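You operate a simulated robot arm through the tools that you are given. There is no shell and no other tool.

Carry out the task below with a simulated robot arm. There is one attempt and no reset: what you move stays moved.

## Task
Rub the oxide off the came in the stretcher with the green pad.
Fine: clamp it in the vice first; free it after and put the pad back in its tray. What is to be rubbed or washed off counts as gone when no trace of it is left.

The check looks at the end state, three seconds after you hand in, the way a careful person would. Anything else that was tipped, shoved, dropped, spilled or broken makes it a failure.

## Robot
A 6-joint arm with a two-finger parallel gripper, fixed in place. Base frame: the origin is on the floor under the middle of its stand, x ahead of it, y to its left, z up; the work surface is at about z = 0.9. Lengths are in m, angles in degrees, forces in N, time in s.
With the tool pointing down near the work surface it reaches from about 0.24 to 0.64 m from the base axis. Its first joint turns from -66.0 to 66.0 degrees. Payload 2.7 kg.
The tool frame sits at the grasp point between the pads (the TCP): z along the fingers, y along the line on which they close. The tips reach 0.023 m beyond it. The gripper opens to 0.094 m. The fingers are 0.038 m wide and 0.01 m thick; the gripper's body (0.054 by 0.096 m) begins 0.039 m behind the TCP.
Orientation is that of the tool frame in the base frame, as a unit quaternion [x, y, z, w]. With the fingers straight down and closing along the base's y, the tool's x points along the base's -x, its y along +y and its z along -z.

## Interface
- The arm moves only by the tool jog_arm. Its argument "targets" is one flat list of numbers, 7 for each row, row after row: the opening, from 0 (shut) to 1 (fully open), then the shift along the base's x, y, z in units of 30 mm (1.0 is 30 mm), then the turn, a rotation vector about the base's x, y, z in units of 8 degrees (1.0 is 8 degrees). In form: [jaw, x, y, z, rx, ry, rz, jaw, x, y, z, rx, ry, rz, ...]. A call has 1 to 20 rows; each row shifts and turns the commanded pose from where the row before left it. A call with a number of a shift or a turn outside -1 to 1 is refused whole. A row lasts 0.2 s, in which the tool goes at most 0.05 m and 8.6 degrees; a call with a longer step from one row to the next is refused whole, and so is a gripper value outside its range. Where a pose cannot be reached the arm comes as near as it can. A force on the tool above 90 N (or 10 N above the force at the start of the call, whichever is more), or a blocked arm, ends the call early, and 0.2 s more pass. The fingers move at their own pace (about 0.045 m/s each) and stop on an object; they squeeze with about 34 N. The grip force told is the motor's: it shows also when the fingers shut on nothing. Time passes only in rows, and 0.2 s behind the last, so rows that do not move let the fingers close. It gives the time, the measured TCP pose, the force on the tool (base axes), the opening and the grip force at its end, in the units of the frame above (readings bear some noise), with the torque about the TCP (base axes, N m) and any sound that the robot's microphone picked up.
- Cameras (640 x 400 px; columns grow to the right, rows downward): "scene" is fixed at [0.09, -0.4481, 1.4034]; the picture's right is [0.60, -0.80, 0.00], its down [-0.47, -0.35, -0.81] and it looks along [0.65, 0.48, -0.58] (base axes); focal length 214 px, centre (320, 200). "wrist" rides on the gripper at [0.086, 0.016, -0.074] in the tool frame; the picture's right is [-0.18, 0.98, 0.00], its down [-0.58, -0.11, -0.81] and it looks along [-0.79, -0.15, 0.59] (tool axes); focal length 243 px, centre (320, 200). There is no depth. A picture from a camera that has moved, and an enlarged one, comes with that camera's place and axes in the base frame and with its lens.
- snapshot(camera): a new picture of that camera. It takes no simulated time.
- close_up(camera, box): a new picture of the part [left, top, right, bottom] of that camera's present view, enlarged. It takes no simulated time.
- close_job(): hands the job in; it is judged then, once.

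Places have to be worked out from the pictures, the camera data and where the tool is seen. Open the gripper and draw the arm clear of the work before you hand the job in, unless the task says otherwise.

The tools are called after "Request:" as a command line: name --argument value ..., lists and objects as JSON in quotes. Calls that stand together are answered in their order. jog_arm: Moves the arm, as the interface text tells. Its arguments: {"type":"object","properties":{"targets":{"type":"array","items":{"type":"number"}}},"required":["targets"]} The other tools are called the same way: snapshot (camera) takes a picture; close_up (camera, box) takes an enlarged picture of a part of a camera's view; close_job () hands the job in.

At the start:

```text
time: 0.0
ee_pos: [0.2929, -0.0031, 1.3476]
tcp_rot: [0.0, 1.0, -0.001, 0.001]
wrist_force: [-0.7, 0.5, 0.1]
moment: [-0.01, 0.03, 0.0]
finger_gap: 0.0941
gripper_force: 0.1
```

scene: 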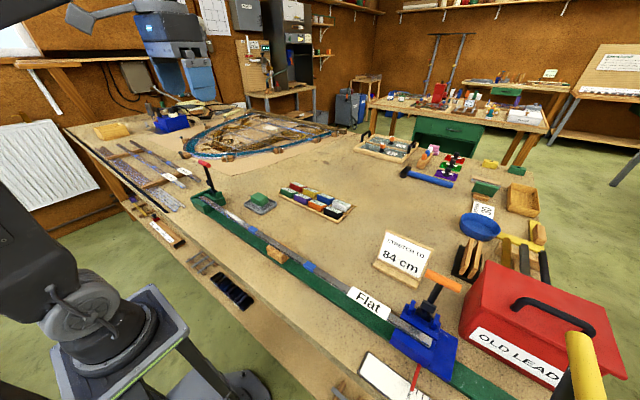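
wrist: 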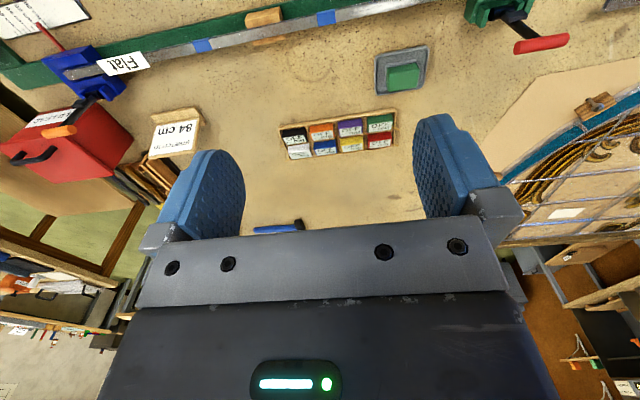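

I start by looking closer at the stretcher, the vice, the pad and the tray, before moving anything.

Request:
close_up --camera "scene" --box '[170, 150, 330, 250]'

Request:
close_up --camera "scene" --box '[300, 240, 480, 380]'

Request:
close_up --camera "wrist" --box '[0, 0, 320, 200]'

Request:
close_up --camera "wrist" --box '[320, 0, 640, 200]'

```text
4.00 times, centred on (250, 200) of scene
camera zoom: at [0.09, -0.4481, 1.4034], right [0.6, -0.8, 0.0], down [-0.47, -0.35, -0.81], along [0.65, 0.48, -0.58], focal length 858 px, centre (600, 200)
```

zoom: 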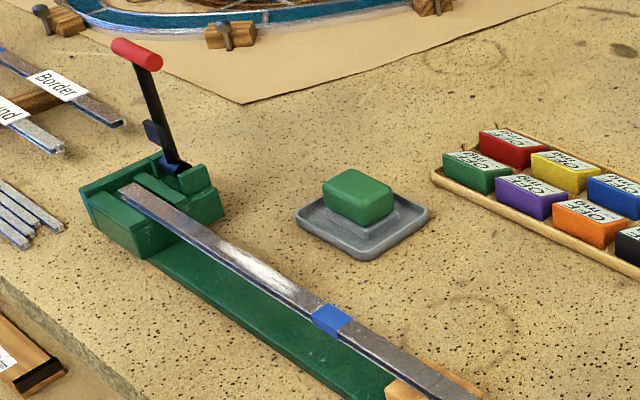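

```text
2.86 times, centred on (390, 310) of scene
camera zoom: at [0.09, -0.4481, 1.4034], right [0.6, -0.8, 0.0], down [-0.47, -0.35, -0.81], along [0.65, 0.48, -0.58], focal length 613 px, centre (120, -114)
```

zoom: 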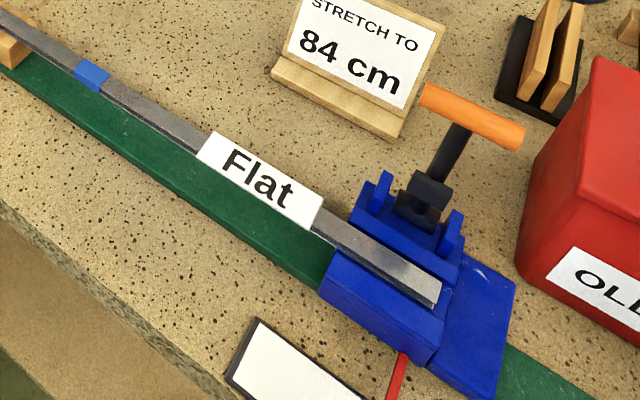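

```text
2.00 times, centred on (160, 100) of wrist
camera zoom: at [0.2062, 0.0133, 1.4227], right [0.18, 0.98, 0.0], down [0.58, -0.11, 0.81], along [0.79, -0.15, -0.59], focal length 485 px, centre (640, 400)
```

zoom: 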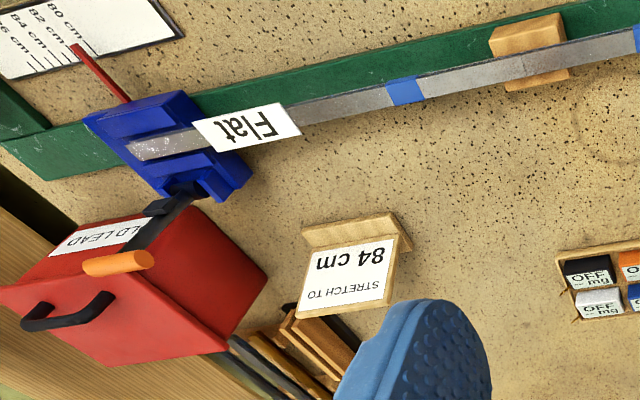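

```text
2.00 times, centred on (480, 100) of wrist
camera zoom: at [0.2062, 0.0133, 1.4227], right [0.18, 0.98, 0.0], down [0.58, -0.11, 0.81], along [0.79, -0.15, -0.59], focal length 485 px, centre (0, 400)
```

zoom: 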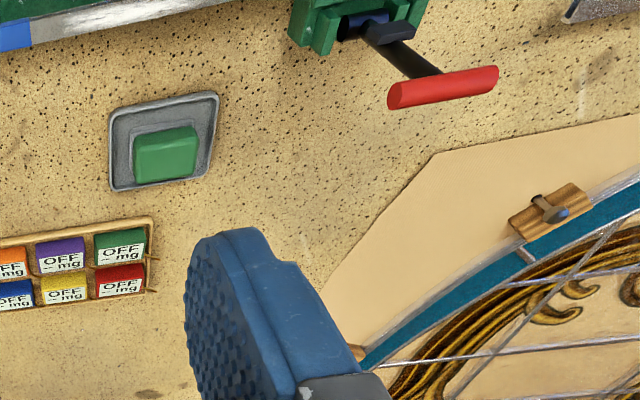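

The oxide is the whitish patch on the came, roughly x 0.35, y 0.03 to 0.16, near the green vice with the red lever. I zoom in further to understand the vice mechanism and the labels around it.

Request:
close_up --camera "scene" --box '[185, 155, 249, 220]'

Request:
close_up --camera "scene" --box '[370, 260, 474, 390]'

Request:
close_up --camera "wrist" --box '[440, 0, 600, 100]'

Request:
close_up --camera "scene" --box '[220, 170, 320, 240]'

Request:
close_up --camera "scene" --box '[110, 190, 260, 310]'

```text
6.15 times, centred on (217, 188) of scene
camera zoom: at [0.09, -0.4481, 1.4034], right [0.6, -0.8, 0.0], down [-0.47, -0.35, -0.81], along [0.65, 0.48, -0.58], focal length 1320 px, centre (954, 277)
```

zoom: 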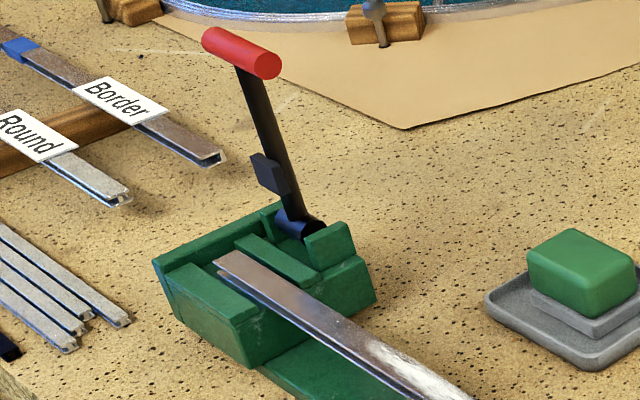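

```text
3.08 times, centred on (422, 325) of scene
camera zoom: at [0.09, -0.4481, 1.4034], right [0.6, -0.8, 0.0], down [-0.47, -0.35, -0.81], along [0.65, 0.48, -0.58], focal length 660 px, centre (6, -185)
```

zoom: 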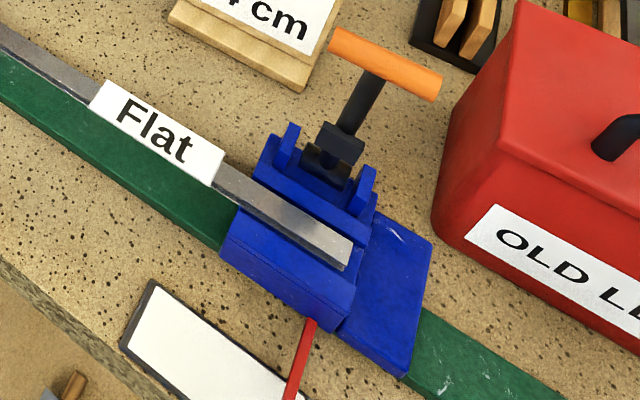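

```text
4.00 times, centred on (520, 50) of wrist
camera zoom: at [0.2062, 0.0133, 1.4227], right [0.18, 0.98, 0.0], down [0.58, -0.11, 0.81], along [0.79, -0.15, -0.59], focal length 970 px, centre (-480, 800)
```

zoom: 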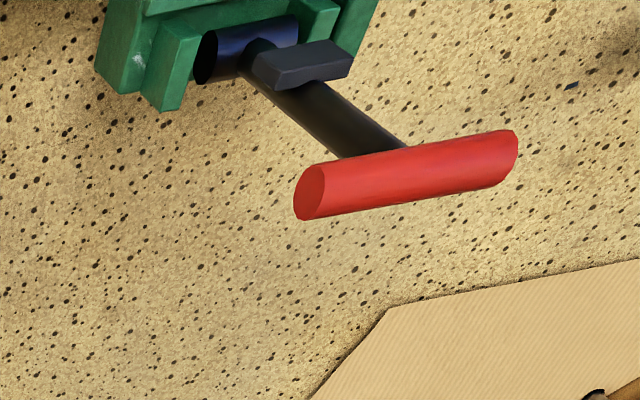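

```text
5.71 times, centred on (270, 205) of scene
camera zoom: at [0.09, -0.4481, 1.4034], right [0.6, -0.8, 0.0], down [-0.47, -0.35, -0.81], along [0.65, 0.48, -0.58], focal length 1226 px, centre (606, 171)
```

zoom: 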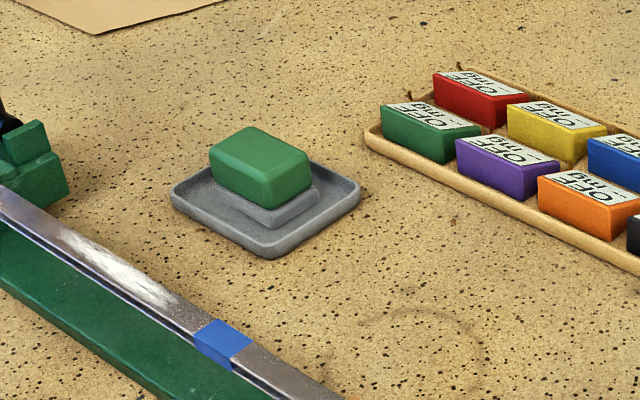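

```text
3.33 times, centred on (185, 250) of scene
camera zoom: at [0.09, -0.4481, 1.4034], right [0.6, -0.8, 0.0], down [-0.47, -0.35, -0.81], along [0.65, 0.48, -0.58], focal length 715 px, centre (770, 33)
```

zoom: 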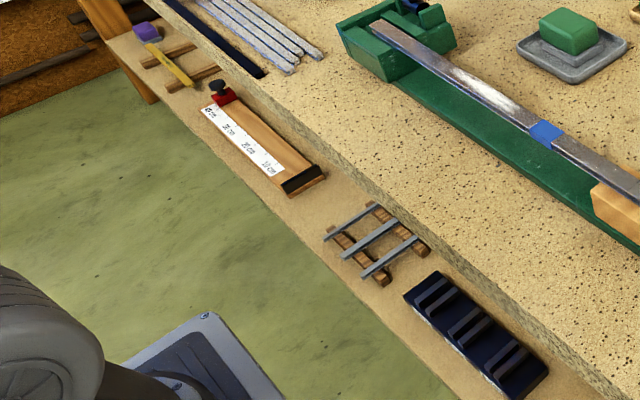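

Both levers stand upright, and the green vice's cam lever pivots about y with a T-handle near (0.39, 0.27, 1.075). I move to a higher viewing pose near the vice and pad to measure them better.

Request:
jog_arm --targets '[1, 0.1, 0.8, -0.5, 0, 0, 0, 1, 0.1, 0.8, -0.5, 0, 0, 0, 1, 0.1, 0.8, -0.5, 0, 0, 0, 1, 0.1, 0.8, -0.5, 0, 0, 0, 1, 0.1, 0.8, -0.5, 0, 0, 0, 1, 0.1, 0.8, -0.5, 0, 0, 0, 1, 0, 0, 0, 0, 0, 0]'

Request:
snapshot --camera "wrist"

Request:
snapshot --camera "scene"

```text
time: 1.6
ee_pos: [0.3128, 0.1403, 1.2586]
tcp_rot: [0.001, 1.0, -0.001, 0.001]
wrist_force: [-0.3, 0.3, 0.3]
moment: [0.01, 0.01, 0.01]
finger_gap: 0.0939
gripper_force: 0.0
```

```text
taken
camera wrist: at [0.2259, 0.1569, 1.3326], right [0.19, 0.98, 0.0], down [0.58, -0.11, 0.81], along [0.79, -0.15, -0.59], focal length 243 px, centre (320, 200)
```

wrist: 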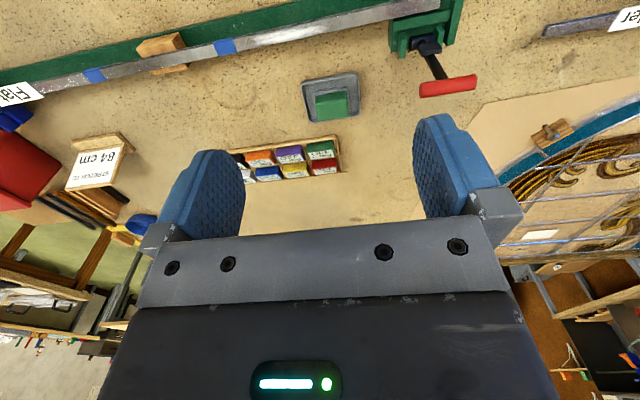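

```text
taken
```

scene: 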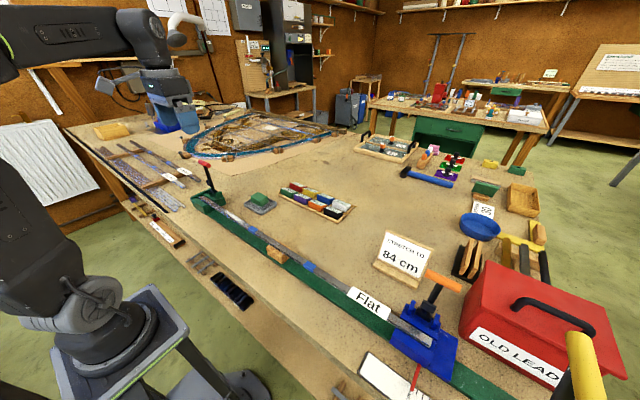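

From here the wrist camera sees the lever and the tray. I enlarge both to triangulate.

Request:
close_up --camera "wrist" --box '[380, 0, 500, 110]'

Request:
close_up --camera "wrist" --box '[280, 50, 380, 140]'

Request:
close_up --camera "wrist" --box '[180, 0, 400, 80]'

```text
3.64 times, centred on (440, 55) of wrist
camera zoom: at [0.2259, 0.1569, 1.3326], right [0.19, 0.98, 0.0], down [0.58, -0.11, 0.81], along [0.79, -0.15, -0.59], focal length 882 px, centre (-116, 727)
```

zoom: 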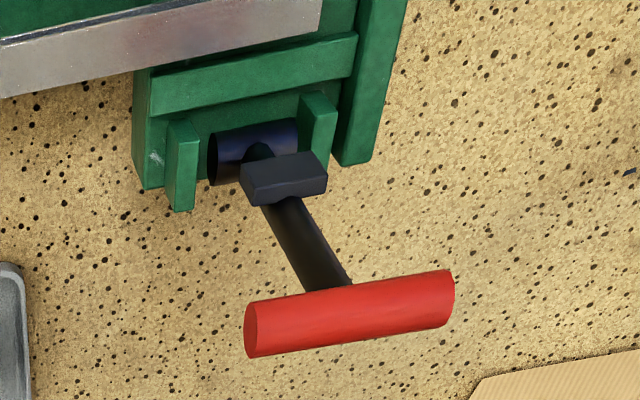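

```text
4.44 times, centred on (330, 95) of wrist
camera zoom: at [0.2259, 0.1569, 1.3326], right [0.19, 0.98, 0.0], down [0.58, -0.11, 0.81], along [0.79, -0.15, -0.59], focal length 1078 px, centre (276, 667)
```

zoom: 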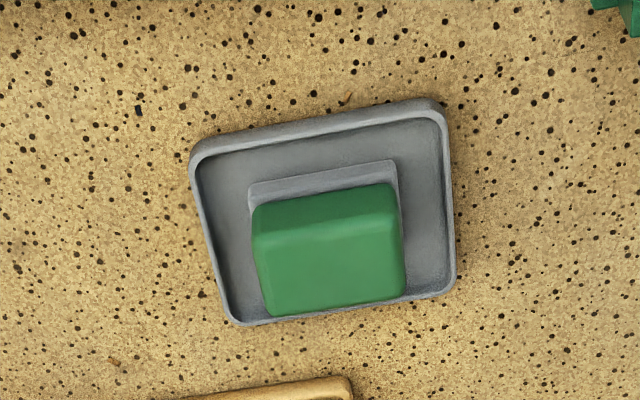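

```text
2.91 times, centred on (290, 40) of wrist
camera zoom: at [0.2259, 0.1569, 1.3326], right [0.19, 0.98, 0.0], down [0.58, -0.11, 0.81], along [0.79, -0.15, -0.59], focal length 706 px, centre (407, 666)
```

zoom: 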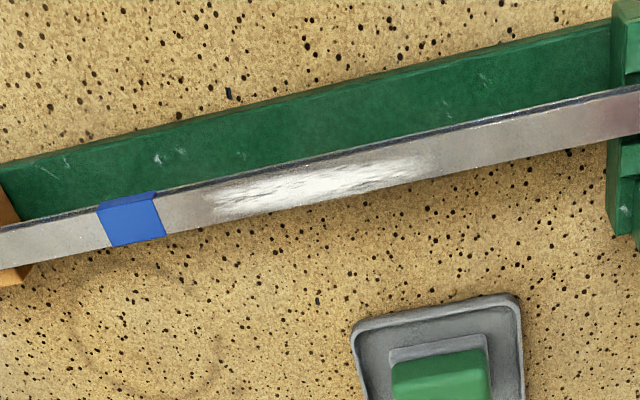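

The pad's top looks to be at about (0.487, 0.130, 0.937), about 37 mm in x by 58 mm in y. I zoom in tighter on the grey layer below it and on the lever parts.

Request:
close_up --camera "scene" --box '[244, 186, 280, 216]'

Request:
close_up --camera "wrist" --box '[300, 70, 364, 130]'

Request:
close_up --camera "scene" --box '[188, 156, 228, 216]'

```text
13.33 times, centred on (262, 201) of scene
camera zoom: at [0.09, -0.4481, 1.4034], right [0.6, -0.8, 0.0], down [-0.47, -0.35, -0.81], along [0.65, 0.48, -0.58], focal length 2860 px, centre (1093, 187)
```

zoom: 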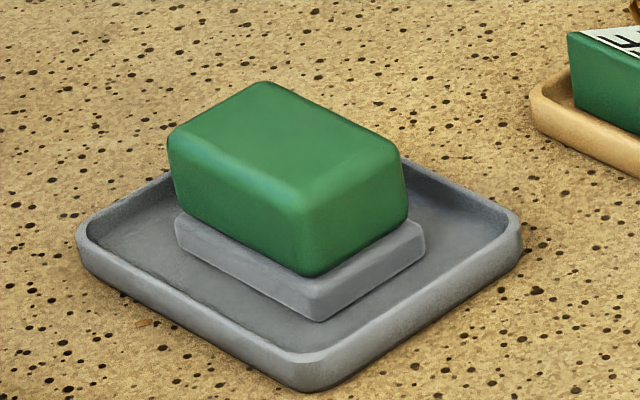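

```text
6.67 times, centred on (332, 100) of wrist
camera zoom: at [0.2259, 0.1569, 1.3326], right [0.19, 0.98, 0.0], down [0.58, -0.11, 0.81], along [0.79, -0.15, -0.59], focal length 1618 px, centre (240, 867)
```

zoom: 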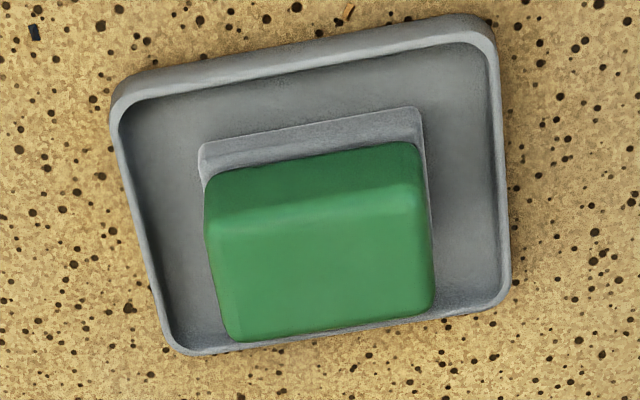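

```text
6.67 times, centred on (208, 186) of scene
camera zoom: at [0.09, -0.4481, 1.4034], right [0.6, -0.8, 0.0], down [-0.47, -0.35, -0.81], along [0.65, 0.48, -0.58], focal length 1430 px, centre (1067, 293)
```

zoom: 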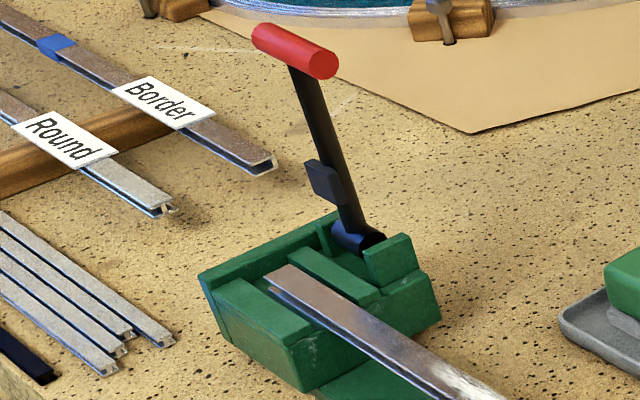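

The pad rests on a raised grey plinth of the tray. The lever's T-bar centre comes out at (0.387, 0.266, 1.078), its pivot at (0.388, 0.267, 0.963), and a dark pressing block should land on the came if the lever swings to -x. I move above the T-bar with open jaws.

Request:
jog_arm --targets '[1, 0.495, 0.838, -0.39, 0, 0, 0, 1, 0.495, 0.838, -0.39, 0, 0, 0, 1, 0.495, 0.838, -0.39, 0, 0, 0, 1, 0.495, 0.838, -0.39, 0, 0, 0, 1, 0.495, 0.838, -0.39, 0, 0, 0, 1, 0, 0, -0.8, 0, 0, 0, 1, 0, 0, -0.8, 0, 0, 0, 1, 0, 0, 0, 0, 0, 0]'

Request:
snapshot --camera "wrist"

Request:
close_up --camera "scene" --box '[140, 90, 300, 230]'

```text
time: 3.4
ee_pos: [0.3854, 0.2674, 1.1529]
tcp_rot: [0.0, 1.0, -0.001, 0.001]
wrist_force: [0.4, 0.3, -0.2]
moment: [-0.02, 0.0, -0.01]
finger_gap: 0.0941
gripper_force: 0.1
```

```text
taken
camera wrist: at [0.2987, 0.2831, 1.2263], right [0.18, 0.98, 0.0], down [0.58, -0.11, 0.81], along [0.79, -0.15, -0.59], focal length 243 px, centre (320, 200)
```

wrist: 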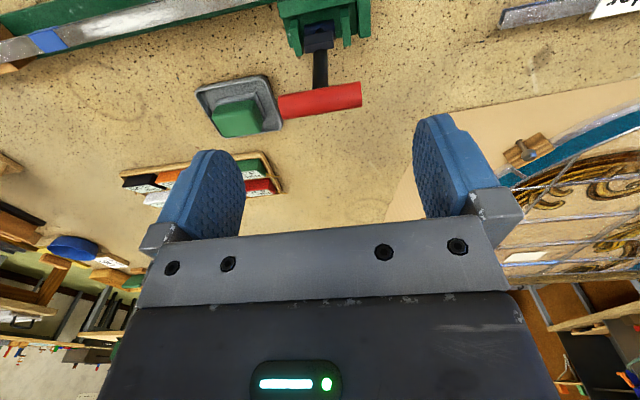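

```text
2.86 times, centred on (220, 160) of scene
camera zoom: at [0.09, -0.4481, 1.4034], right [0.6, -0.8, 0.0], down [-0.47, -0.35, -0.81], along [0.65, 0.48, -0.58], focal length 613 px, centre (606, 314)
```

zoom: 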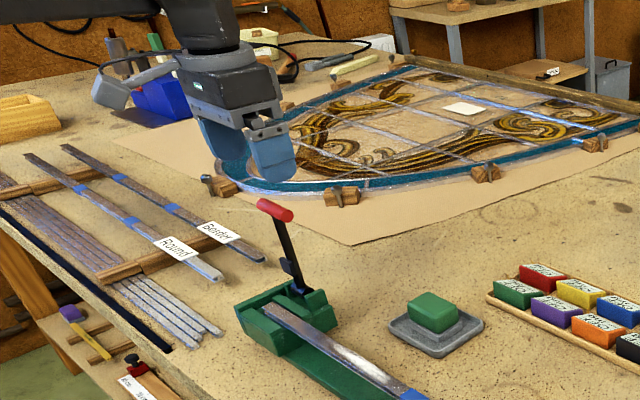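

The bar sits centred between the fingers in y, and about 3 mm ahead in x. I descend to z about 1.078 and then close on the bar's ends.

Request:
jog_arm --targets '[1, 0.1, 0, -0.5, 0, 0, 0, 1, 0, 0, -0.7, 0, 0, 0, 1, 0, 0, -0.7, 0, 0, 0, 1, 0, 0, -0.6, 0, 0, 0, 1, 0, 0, 0, 0, 0, 0]'

Request:
snapshot --camera "wrist"

Request:
close_up --camera "scene" --box '[170, 130, 250, 220]'

```text
time: 4.6
ee_pos: [0.3884, 0.2652, 1.0753]
tcp_rot: [0.001, 1.0, -0.001, 0.001]
wrist_force: [-0.4, 0.1, -0.5]
moment: [0.0, -0.01, -0.01]
finger_gap: 0.0941
gripper_force: 0.1
```

```text
taken
camera wrist: at [0.3015, 0.2815, 1.1505], right [0.18, 0.98, 0.0], down [0.58, -0.11, 0.81], along [0.79, -0.15, -0.59], focal length 243 px, centre (320, 200)
```

wrist: 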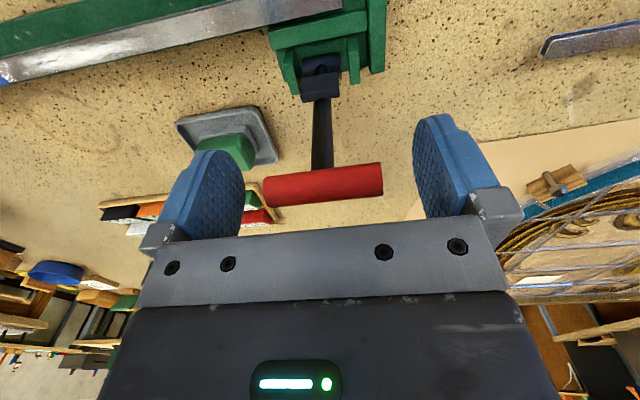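

```text
4.44 times, centred on (210, 175) of scene
camera zoom: at [0.09, -0.4481, 1.4034], right [0.6, -0.8, 0.0], down [-0.47, -0.35, -0.81], along [0.65, 0.48, -0.58], focal length 953 px, centre (809, 311)
```

zoom: 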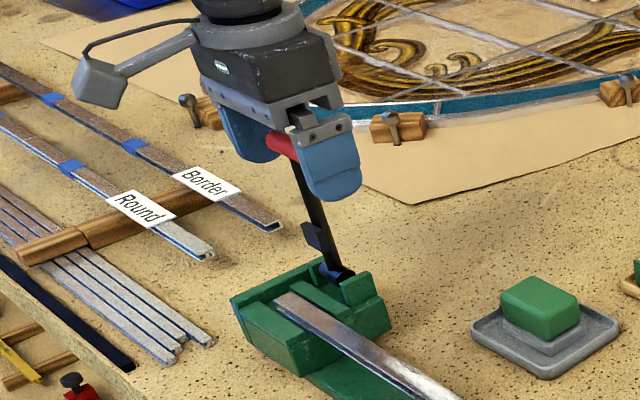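

The bar is right between the fingers at the TCP. I close on its ends.

Request:
jog_arm --targets '[0.5, 0, 0, 0, 0, 0, 0, 0.5, 0, 0, 0, 0, 0, 0, 0.5, 0, 0, 0, 0, 0, 0, 0.5, 0, 0, 0, 0, 0, 0]'

Request:
snapshot --camera "wrist"

```text
time: 5.6
ee_pos: [0.3884, 0.2656, 1.0768]
tcp_rot: [0.0, 1.0, -0.001, 0.001]
wrist_force: [1.6, 11.7, -3.7]
moment: [0.24, -0.18, 0.07]
finger_gap: 0.0692
gripper_force: 45.0
```

```text
taken
camera wrist: at [0.3014, 0.2824, 1.1505], right [0.18, 0.98, 0.0], down [0.58, -0.11, 0.81], along [0.79, -0.15, -0.59], focal length 243 px, centre (320, 200)
```

wrist: 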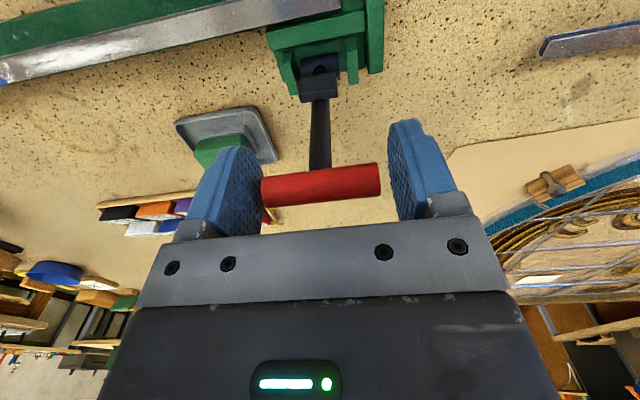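

The gripper stopped at 69 mm with a sideways force of about 12 N, while the picture shows a small gap on the right end. I zoom in to see what touches.

Request:
close_up --camera "wrist" --box '[180, 100, 480, 260]'

Request:
close_up --camera "scene" --box '[185, 140, 235, 190]'

```text
2.13 times, centred on (330, 180) of wrist
camera zoom: at [0.3014, 0.2824, 1.1505], right [0.18, 0.98, 0.0], down [0.58, -0.11, 0.81], along [0.79, -0.15, -0.59], focal length 518 px, centre (299, 243)
```

zoom: 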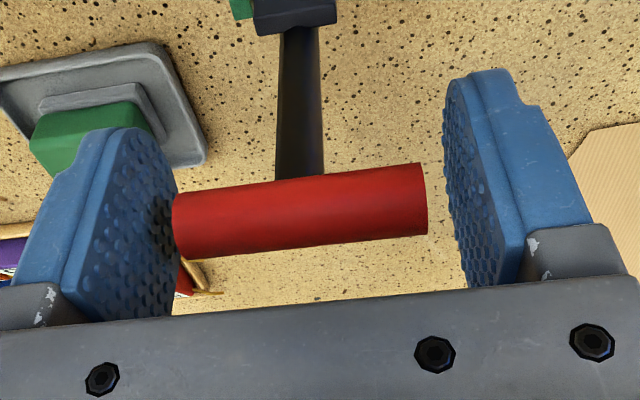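

```text
8.00 times, centred on (210, 165) of scene
camera zoom: at [0.0901, -0.4477, 1.4035], right [0.6, -0.8, 0.0], down [-0.47, -0.35, -0.81], along [0.65, 0.48, -0.58], focal length 1716 px, centre (1200, 480)
```

zoom: 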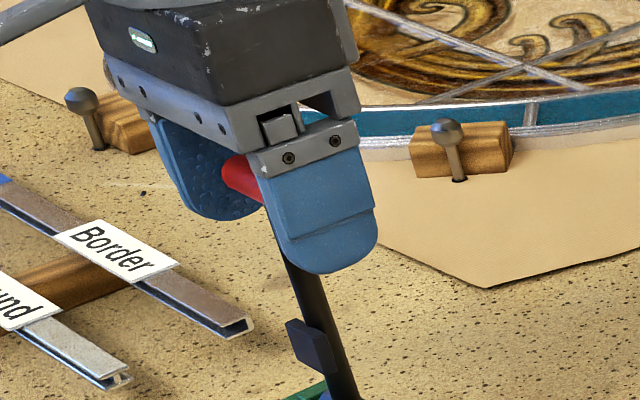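

Only the -y finger touches; the bar lies about 5 mm toward -y of the jaw centre. I open a little, shift 5 mm toward -y and close again.

Request:
jog_arm --targets '[0.85, 0, 0, 0, 0, 0, 0, 0.85, 0, -0.17, 0, 0, 0, 0, 0.85, 0, 0, 0, 0, 0, 0, 0.5, 0, 0, 0, 0, 0, 0, 0.5, 0, 0, 0, 0, 0, 0, 0.5, 0, 0, 0, 0, 0, 0]'

Request:
close_up --camera "wrist" --box '[180, 100, 480, 260]'

```text
time: 7.0
ee_pos: [0.3881, 0.265, 1.0761]
tcp_rot: [-0.001, 1.0, 0.003, 0.003]
wrist_force: [4.2, 47.7, -8.6]
moment: [-0.36, -0.41, -0.17]
finger_gap: 0.0692
gripper_force: 45.1
```

```text
2.13 times, centred on (330, 180) of wrist
camera zoom: at [0.3004, 0.2814, 1.1507], right [0.18, 0.98, 0.01], down [0.58, -0.11, 0.81], along [0.8, -0.14, -0.59], focal length 518 px, centre (299, 243)
```

zoom: 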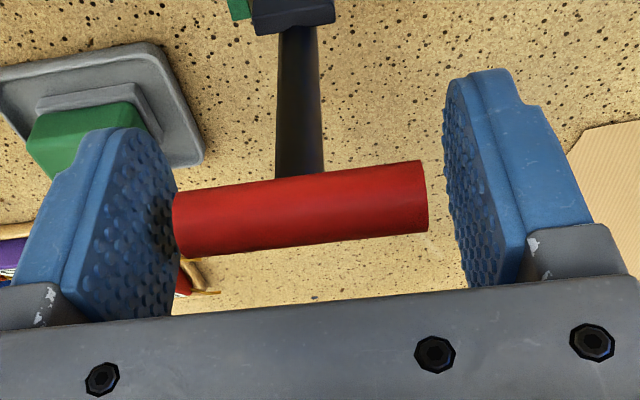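

The sideways force rose when I shifted, so both ends are truly held (contact length about 69 mm) and the original centring was nearly right. I shift back by 6.5 mm to take the side load off.

Request:
jog_arm --targets '[0.85, 0, 0, 0, 0, 0, 0, 0.85, 0, 0.22, 0, 0, 0, 0, 0.85, 0, 0, 0, 0, 0, 0, 0.5, 0, 0, 0, 0, 0, 0, 0.5, 0, 0, 0, 0, 0, 0, 0.5, 0, 0, 0, 0, 0, 0]'

```text
time: 8.4
ee_pos: [0.3893, 0.2663, 1.0767]
tcp_rot: [0.002, 1.0, -0.003, 0.001]
wrist_force: [-0.1, -14.7, 2.2]
moment: [-0.45, 0.03, -0.04]
finger_gap: 0.0693
gripper_force: 45.4
```

The side load is now small and of opposite sign, so the centre is within 1 mm. I begin the swing of the lever toward -x along its arc (radius 0.115), first about 22 degrees, and watch the forces.

Request:
jog_arm --targets '[0.5, -0.5, -0.02, -0.033, 0, 0, 0, 0.5, -0.492, 0, -0.097, 0, 0, 0, 0.5, -0.475, 0, -0.16, 0, 0, 0, 0.5, 0, 0, 0, 0, 0, 0]'

Request:
close_up --camera "scene" --box '[170, 130, 250, 220]'

```text
time: 9.4
ee_pos: [0.3462, 0.2649, 1.068]
tcp_rot: [0.0, 1.0, -0.001, 0.003]
wrist_force: [8.2, -16.2, 7.8]
moment: [0.1, -1.29, 0.03]
finger_gap: 0.0691
gripper_force: 44.6
```

```text
4.44 times, centred on (210, 175) of scene
camera zoom: at [0.0901, -0.4487, 1.4032], right [0.6, -0.8, 0.0], down [-0.47, -0.35, -0.81], along [0.65, 0.48, -0.58], focal length 953 px, centre (809, 311)
```

zoom: 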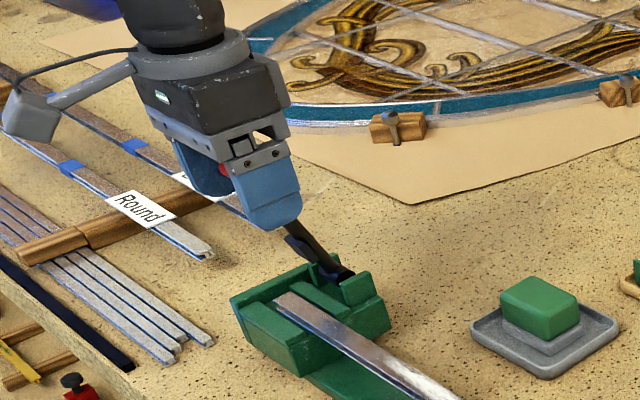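

The lever follows with about 12 N, so -x is the right direction. I go on along the arc to about 52 degrees.

Request:
jog_arm --targets '[0.5, -0.45, 0, -0.222, 0, 0, 0, 0.5, -0.417, 0, -0.278, 0, 0, 0, 0.5, -0.377, 0, -0.33, 0, 0, 0, 0.5, -0.33, 0, -0.377, 0, 0, 0, 0.5, 0, 0, 0, 0, 0, 0]'

Request:
close_up --camera "scene" --box '[170, 130, 250, 220]'

```text
time: 10.6
ee_pos: [0.2959, 0.2661, 1.0321]
tcp_rot: [0.0, 1.0, -0.001, 0.002]
wrist_force: [-1.3, -7.5, 14.8]
moment: [-0.07, -1.31, 0.1]
finger_gap: 0.0689
gripper_force: 44.5
```

```text
4.44 times, centred on (210, 175) of scene
camera zoom: at [0.0898, -0.4485, 1.4033], right [0.6, -0.8, 0.0], down [-0.47, -0.35, -0.81], along [0.65, 0.48, -0.58], focal length 953 px, centre (809, 311)
```

zoom: 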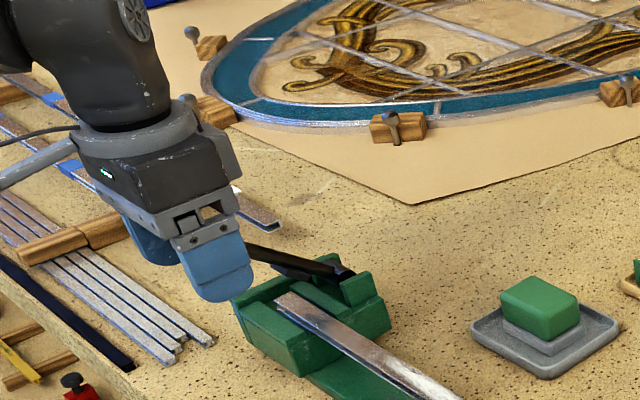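

Smooth so far, with clearance to the vice body. I continue to about 75 degrees.

Request:
jog_arm --targets '[0.5, -0.278, 0, -0.417, 0, 0, 0, 0.5, -0.222, 0, -0.45, 0, 0, 0, 0.5, -0.16, 0, -0.475, 0, 0, 0, 0.5, 0, 0, 0, 0, 0, 0]'

Request:
close_up --camera "scene" --box '[170, 130, 250, 220]'

Request:
snapshot --camera "wrist"

```text
time: 11.6
ee_pos: [0.2752, 0.2654, 0.9904]
tcp_rot: [0.0, 1.0, -0.002, 0.0]
wrist_force: [-10.8, -12.0, 12.8]
moment: [0.17, -1.23, -0.03]
finger_gap: 0.0689
gripper_force: 45.2
```

```text
4.44 times, centred on (210, 175) of scene
camera zoom: at [0.0895, -0.4486, 1.4033], right [0.6, -0.8, 0.0], down [-0.47, -0.35, -0.81], along [0.65, 0.48, -0.58], focal length 953 px, centre (809, 311)
```

zoom: 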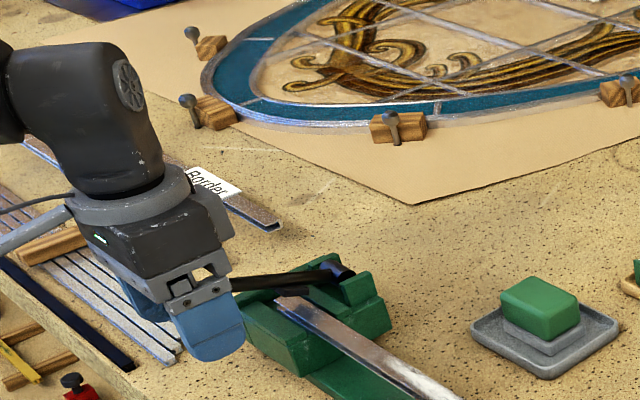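

```text
taken
camera wrist: at [0.1887, 0.2827, 1.065], right [0.18, 0.98, 0.0], down [0.58, -0.11, 0.81], along [0.79, -0.15, -0.59], focal length 243 px, centre (320, 200)
```

wrist: 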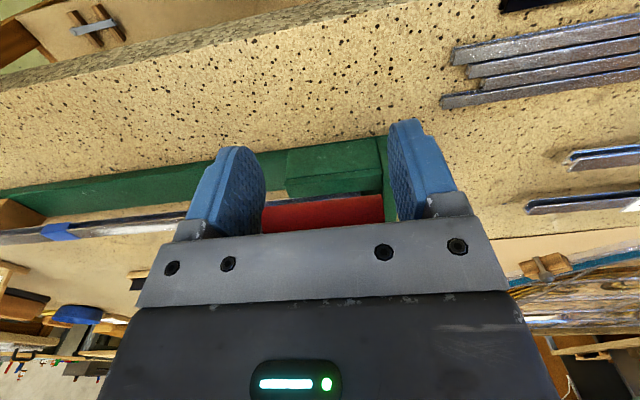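

At about 76 degrees the block nears the came. I continue in half steps to feel for the clamping contact.

Request:
jog_arm --targets '[0.5, -0.05, 0, -0.246, 0, 0, 0, 0.5, -0.04, 0, -0.246, 0, 0, 0, 0.5, 0, 0, 0, 0, 0, 0]'

Request:
close_up --camera "scene" --box '[190, 150, 250, 220]'

```text
time: 12.4
ee_pos: [0.2727, 0.2658, 0.9757]
tcp_rot: [0.001, 1.0, -0.002, 0.0]
wrist_force: [-11.1, -18.7, 11.5]
moment: [0.22, -1.26, -0.27]
finger_gap: 0.069
gripper_force: 45.1
```

```text
5.71 times, centred on (220, 185) of scene
camera zoom: at [0.0895, -0.4488, 1.4032], right [0.6, -0.8, 0.0], down [-0.47, -0.35, -0.81], along [0.65, 0.48, -0.58], focal length 1226 px, centre (891, 286)
```

zoom: 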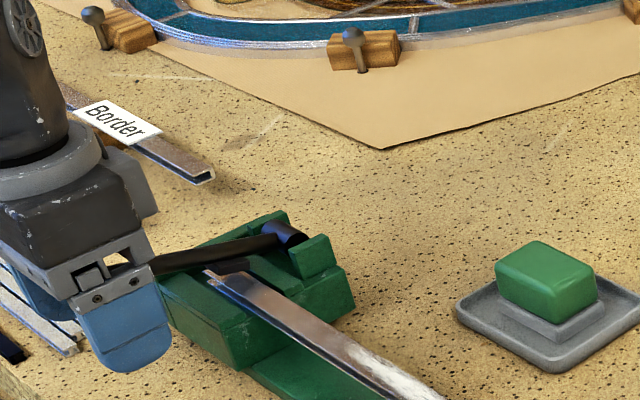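

No jump in force yet at about 84 degrees. I go on by small steps.

Request:
jog_arm --targets '[0.5, -0.01, 0, -0.2, 0, 0, 0, 0.5, 0, 0, -0.2, 0, 0, 0, 0.5, 0, 0, 0, 0, 0, 0]'

Request:
close_up --camera "scene" --box '[190, 150, 250, 220]'

```text
time: 13.2
ee_pos: [0.2728, 0.2664, 0.9633]
tcp_rot: [0.0, 1.0, -0.002, 0.0]
wrist_force: [-14.1, -18.9, 11.1]
moment: [0.27, -1.4, -0.2]
finger_gap: 0.0688
gripper_force: 45.0
```

```text
5.71 times, centred on (220, 185) of scene
camera zoom: at [0.0895, -0.4488, 1.4032], right [0.6, -0.8, 0.0], down [-0.47, -0.35, -0.81], along [0.65, 0.48, -0.58], focal length 1226 px, centre (891, 286)
```

zoom: 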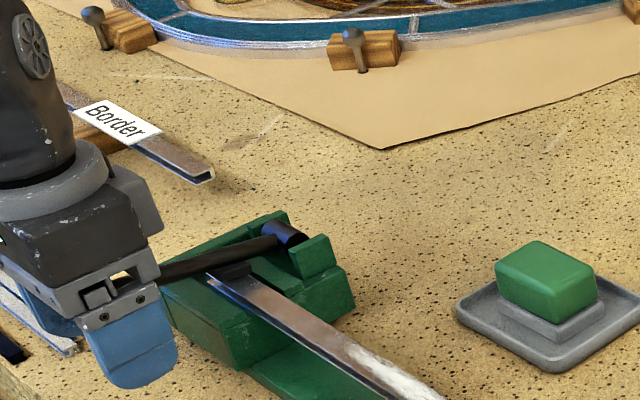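

The block is now at the came's level, with no force rise yet. I continue a little further in small steps and ease x.

Request:
jog_arm --targets '[0.5, -0.05, 0, -0.1, 0, 0, 0, 0.5, 0, 0, -0.1, 0, 0, 0, 0.5, 0, 0, 0, 0, 0, 0]'

Request:
close_up --camera "scene" --box '[200, 180, 240, 220]'

Request:
snapshot --camera "wrist"

```text
time: 14.0
ee_pos: [0.2727, 0.2658, 0.9596]
tcp_rot: [0.0, 1.0, -0.001, 0.001]
wrist_force: [2.6, -32.9, 36.2]
moment: [0.21, -0.12, -0.18]
finger_gap: 0.069
gripper_force: 45.4
```

```text
10.00 times, centred on (220, 200) of scene
camera zoom: at [0.0897, -0.4494, 1.403], right [0.6, -0.8, 0.0], down [-0.47, -0.35, -0.81], along [0.65, 0.48, -0.58], focal length 2145 px, centre (1320, 200)
```

zoom: 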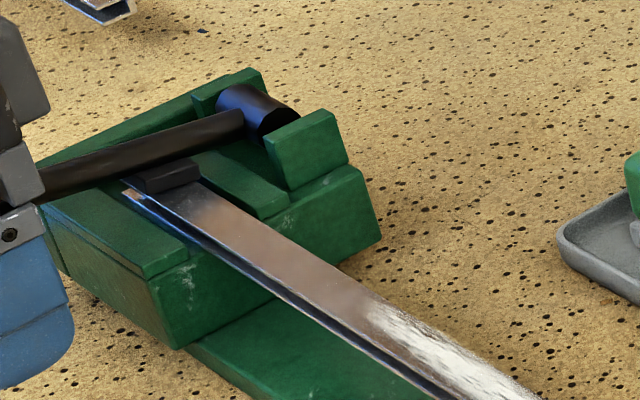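

```text
taken
camera wrist: at [0.1856, 0.2828, 1.0344], right [0.19, 0.98, 0.0], down [0.58, -0.11, 0.81], along [0.79, -0.15, -0.59], focal length 243 px, centre (320, 200)
```

wrist: 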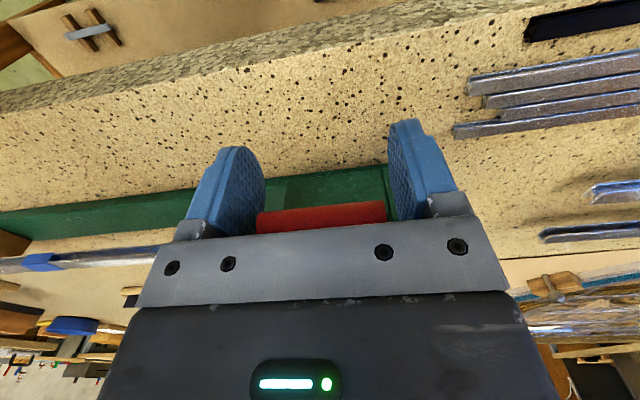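

The vertical force rose to 36 N: the block has come down on the came's end. I press 2 mm further to make sure it is seated, and ease the side load.

Request:
jog_arm --targets '[0.5, 0, -0.04, -0.05, 0, 0, 0, 0.5, 0, -0.02, -0.02, 0, 0, 0, 0.5, 0, 0, 0, 0, 0, 0]'

Request:
close_up --camera "scene" --box '[200, 180, 240, 220]'

```text
time: 14.8
ee_pos: [0.2715, 0.2665, 0.9583]
tcp_rot: [0.0, 1.0, 0.001, 0.001]
wrist_force: [-1.3, -16.0, 36.0]
moment: [0.13, -0.1, 0.01]
finger_gap: 0.0691
gripper_force: 45.0
```

```text
10.00 times, centred on (220, 200) of scene
camera zoom: at [0.0896, -0.4489, 1.4032], right [0.6, -0.8, 0.0], down [-0.47, -0.35, -0.81], along [0.65, 0.48, -0.58], focal length 2145 px, centre (1320, 200)
```

zoom: 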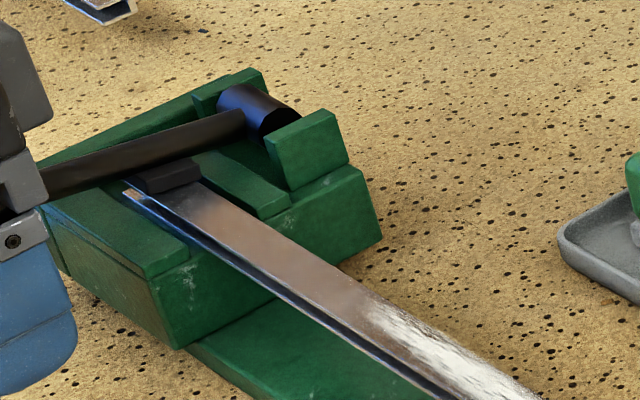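

The block is seated on the came. I open the jaws and rise straight up to check that the lever stays down.

Request:
jog_arm --targets '[1, 0, 0, 0.05, 0, 0, 0, 1, 0, 0, 0, 0, 0, 0, 1, 0, 0, 0, 0, 0, 0, 1, 0, 0, 0.5, 0, 0, 0, 1, 0, 0, 0.8, 0, 0, 0, 1, 0, 0, 1, 0, 0, 0, 1, 0, 0, 1, 0, 0, 0, 1, 0, 0, 0, 0, 0, 0]'

Request:
snapshot --camera "wrist"

Request:
close_up --camera "scene" --box '[170, 150, 250, 230]'

```text
time: 16.6
ee_pos: [0.2706, 0.2657, 1.0583]
tcp_rot: [0.0, 1.0, 0.0, 0.001]
wrist_force: [0.7, -0.2, 0.1]
moment: [-0.03, 0.01, 0.0]
finger_gap: 0.0941
gripper_force: 0.0
```

```text
taken
camera wrist: at [0.1854, 0.282, 1.1327], right [0.18, 0.98, 0.0], down [0.58, -0.11, 0.81], along [0.79, -0.15, -0.59], focal length 243 px, centre (320, 200)
```

wrist: 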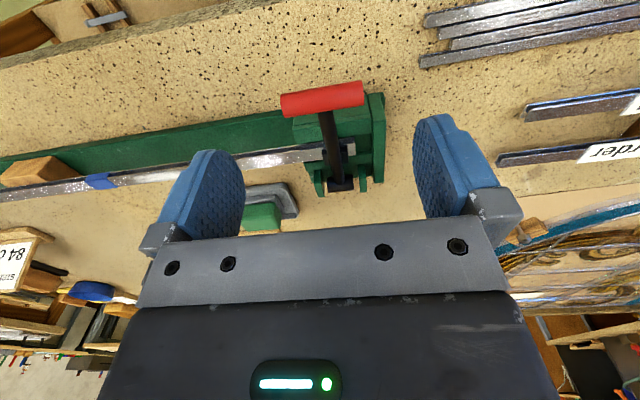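

```text
5.00 times, centred on (210, 190) of scene
camera zoom: at [0.09, -0.4482, 1.4034], right [0.6, -0.8, 0.0], down [-0.47, -0.35, -0.81], along [0.65, 0.48, -0.58], focal length 1072 px, centre (870, 250)
```

zoom: 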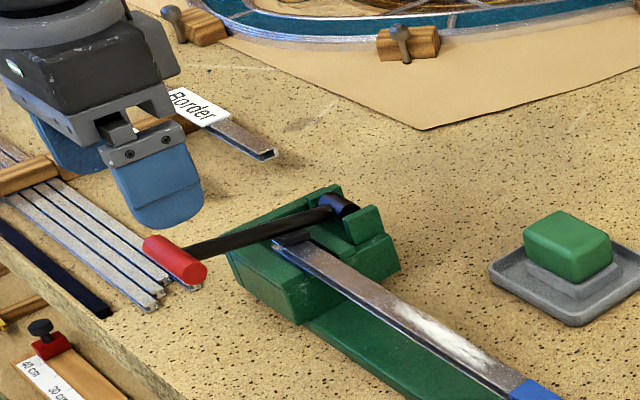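

The lever stays down by itself and its block holds the came. Now I go to the pad: I move over (0.487, 0.130) at z about 1.08, jaws kept open, and look.

Request:
jog_arm --targets '[1, 0.902, -0.565, 0.083, 0, 0, 0, 1, 0.902, -0.565, 0.083, 0, 0, 0, 1, 0.902, -0.565, 0.083, 0, 0, 0, 1, 0.902, -0.565, 0.083, 0, 0, 0, 1, 0.902, -0.565, 0.083, 0, 0, 0, 1, 0.902, -0.565, 0.083, 0, 0, 0, 1, 0.902, -0.565, 0.083, 0, 0, 0, 1, 0.902, -0.565, 0.083, 0, 0, 0, 1, 0, 0, 0, 0, 0, 0]'

Request:
snapshot --camera "wrist"

Request:
close_up --camera "scene" --box '[200, 130, 300, 230]'

```text
time: 18.6
ee_pos: [0.4906, 0.1309, 1.0775]
tcp_rot: [0.0, 1.0, -0.001, 0.001]
wrist_force: [-0.1, 0.2, -0.2]
moment: [0.0, -0.01, -0.01]
finger_gap: 0.094
gripper_force: 0.1
```

```text
taken
camera wrist: at [0.4028, 0.1473, 1.1515], right [0.18, 0.98, 0.0], down [0.58, -0.11, 0.81], along [0.79, -0.15, -0.59], focal length 243 px, centre (320, 200)
```

wrist: 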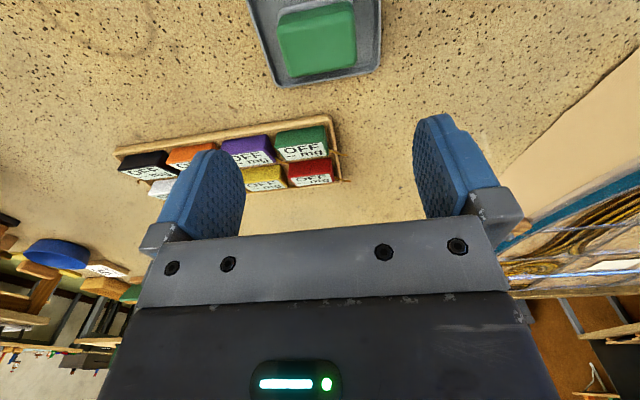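

```text
4.00 times, centred on (250, 180) of scene
camera zoom: at [0.09, -0.4482, 1.4034], right [0.6, -0.8, 0.0], down [-0.47, -0.35, -0.81], along [0.65, 0.48, -0.58], focal length 858 px, centre (600, 280)
```

zoom: 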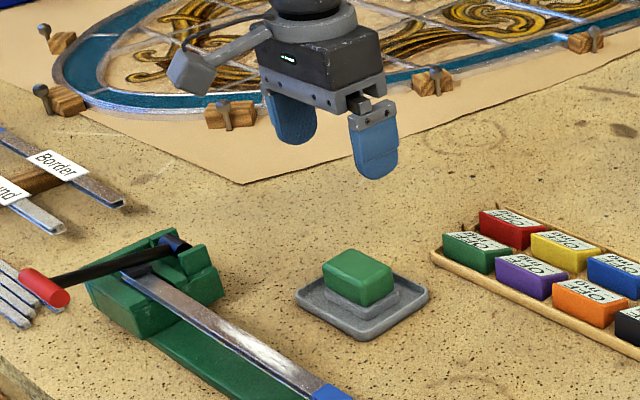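

The pad is below the tool. I enlarge it to refine its centre and see the tray rim.

Request:
close_up --camera "wrist" --box '[240, 0, 400, 100]'

```text
4.00 times, centred on (320, 50) of wrist
camera zoom: at [0.4028, 0.1473, 1.1515], right [0.18, 0.98, 0.0], down [0.58, -0.11, 0.81], along [0.79, -0.15, -0.59], focal length 970 px, centre (320, 800)
```

zoom: 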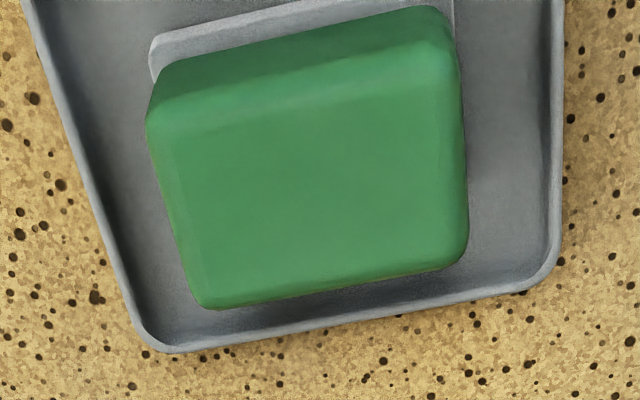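

The pad's centre is (0.486, 0.131). I correct x by -4.6 mm and descend to z about 0.965 for a check.

Request:
jog_arm --targets '[1, -0.15, 0, -0.7, 0, 0, 0, 1, 0, 0, -0.8, 0, 0, 0, 1, 0, 0, -0.8, 0, 0, 0, 1, 0, 0, -0.8, 0, 0, 0, 0.9, 0, 0, -0.6, 0, 0, 0, 0.85, 0, 0, 0, 0, 0, 0]'

Request:
snapshot --camera "wrist"

Request:
close_up --camera "scene" --box '[230, 160, 300, 220]'

```text
time: 20.0
ee_pos: [0.4871, 0.1301, 0.9655]
tcp_rot: [0.0, 1.0, 0.0, 0.0]
wrist_force: [-0.3, 1.4, -0.3]
moment: [-0.02, -0.01, -0.01]
finger_gap: 0.0799
gripper_force: 0.0
```

```text
taken
camera wrist: at [0.3996, 0.1468, 1.0404], right [0.18, 0.98, 0.0], down [0.58, -0.11, 0.81], along [0.79, -0.15, -0.59], focal length 243 px, centre (320, 200)
```

wrist: 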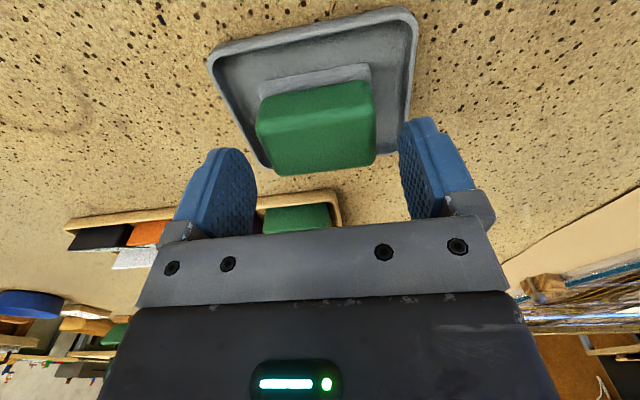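

```text
6.67 times, centred on (265, 190) of scene
camera zoom: at [0.09, -0.4481, 1.4034], right [0.6, -0.8, 0.0], down [-0.47, -0.35, -0.81], along [0.65, 0.48, -0.58], focal length 1430 px, centre (687, 267)
```

zoom: 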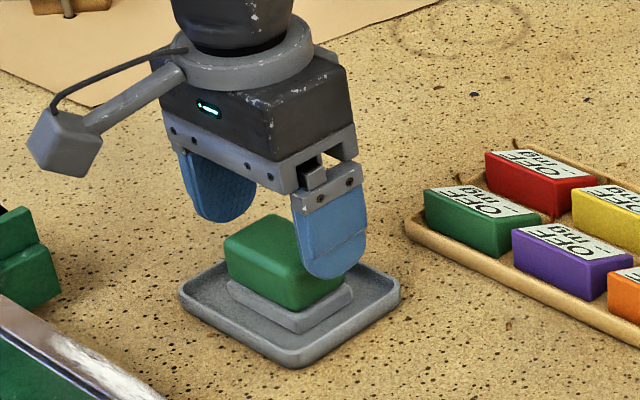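

The fingers straddle the pad evenly. I go down to z about 0.943, tips still above the tray rim, and close.

Request:
jog_arm --targets '[0.85, 0, 0, -0.4, 0, 0, 0, 0.85, 0, 0, -0.35, 0, 0, 0, 0.85, 0, 0, 0, 0, 0, 0, 0.3, 0, 0, 0, 0, 0, 0, 0.3, 0, 0, 0, 0, 0, 0, 0.3, 0, 0, 0, 0, 0, 0]'

Request:
close_up --camera "wrist" --box '[180, 100, 480, 260]'

Request:
close_up --camera "scene" --box '[230, 160, 300, 220]'

```text
time: 21.4
ee_pos: [0.4848, 0.1299, 0.9447]
tcp_rot: [0.0, 1.0, 0.0, 0.0]
wrist_force: [0.2, 0.4, -0.3]
moment: [0.0, -0.02, 0.01]
finger_gap: 0.0593
gripper_force: 34.2
```

```text
2.13 times, centred on (330, 180) of wrist
camera zoom: at [0.3978, 0.1467, 1.0187], right [0.18, 0.98, 0.0], down [0.58, -0.11, 0.81], along [0.79, -0.15, -0.59], focal length 518 px, centre (299, 243)
```

zoom: 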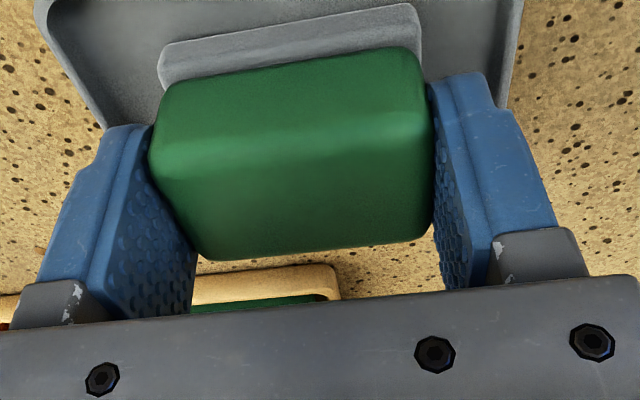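

```text
6.67 times, centred on (265, 190) of scene
camera zoom: at [0.09, -0.4481, 1.4034], right [0.6, -0.8, 0.0], down [-0.47, -0.35, -0.81], along [0.65, 0.48, -0.58], focal length 1430 px, centre (687, 267)
```

zoom: 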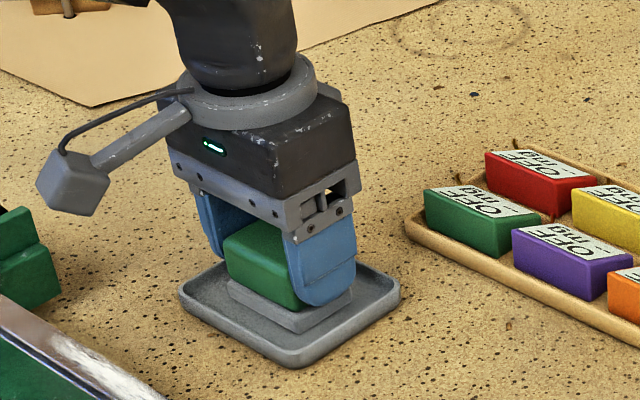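

The pad is held (59 mm, 34 N); I note the grip pose as about (0.486, 0.130, 0.944) for the return. I lift it straight up.

Request:
jog_arm --targets '[0.3, 0, 0, 0.4, 0, 0, 0, 0.3, 0, 0, 0.8, 0, 0, 0, 0.3, 0, 0, 0.8, 0, 0, 0, 0.3, 0, 0, 0.8, 0, 0, 0, 0.3, 0, 0, 0, 0, 0, 0]'

Request:
close_up --camera "wrist" --box '[180, 0, 480, 200]'

Request:
close_up --camera "scene" --box '[220, 140, 300, 220]'

```text
time: 22.6
ee_pos: [0.486, 0.1311, 1.028]
tcp_rot: [0.0, 1.0, -0.001, 0.001]
wrist_force: [0.2, 0.2, 0.0]
moment: [-0.05, 0.01, 0.02]
finger_gap: 0.0281
gripper_force: 0.1
```

```text
2.00 times, centred on (330, 100) of wrist
camera zoom: at [0.3975, 0.1473, 1.1025], right [0.18, 0.98, 0.0], down [0.58, -0.11, 0.81], along [0.79, -0.15, -0.59], focal length 485 px, centre (300, 400)
```

zoom: 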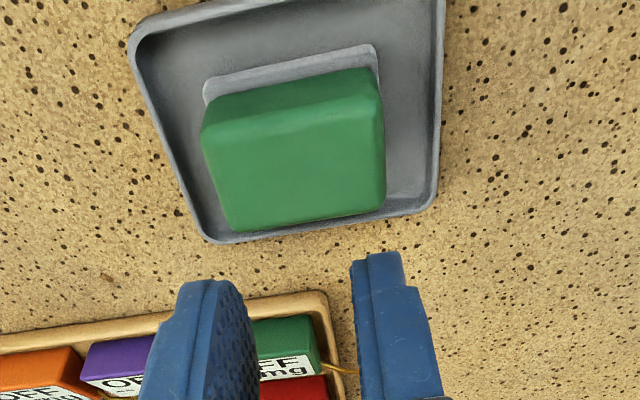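

```text
5.00 times, centred on (260, 180) of scene
camera zoom: at [0.09, -0.4481, 1.4034], right [0.6, -0.8, 0.0], down [-0.47, -0.35, -0.81], along [0.65, 0.48, -0.58], focal length 1072 px, centre (620, 300)
```

zoom: 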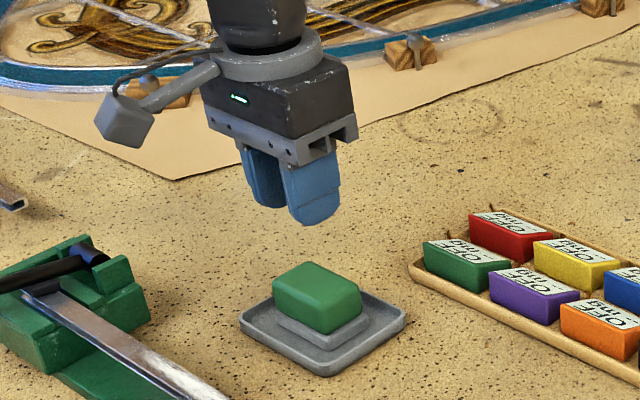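

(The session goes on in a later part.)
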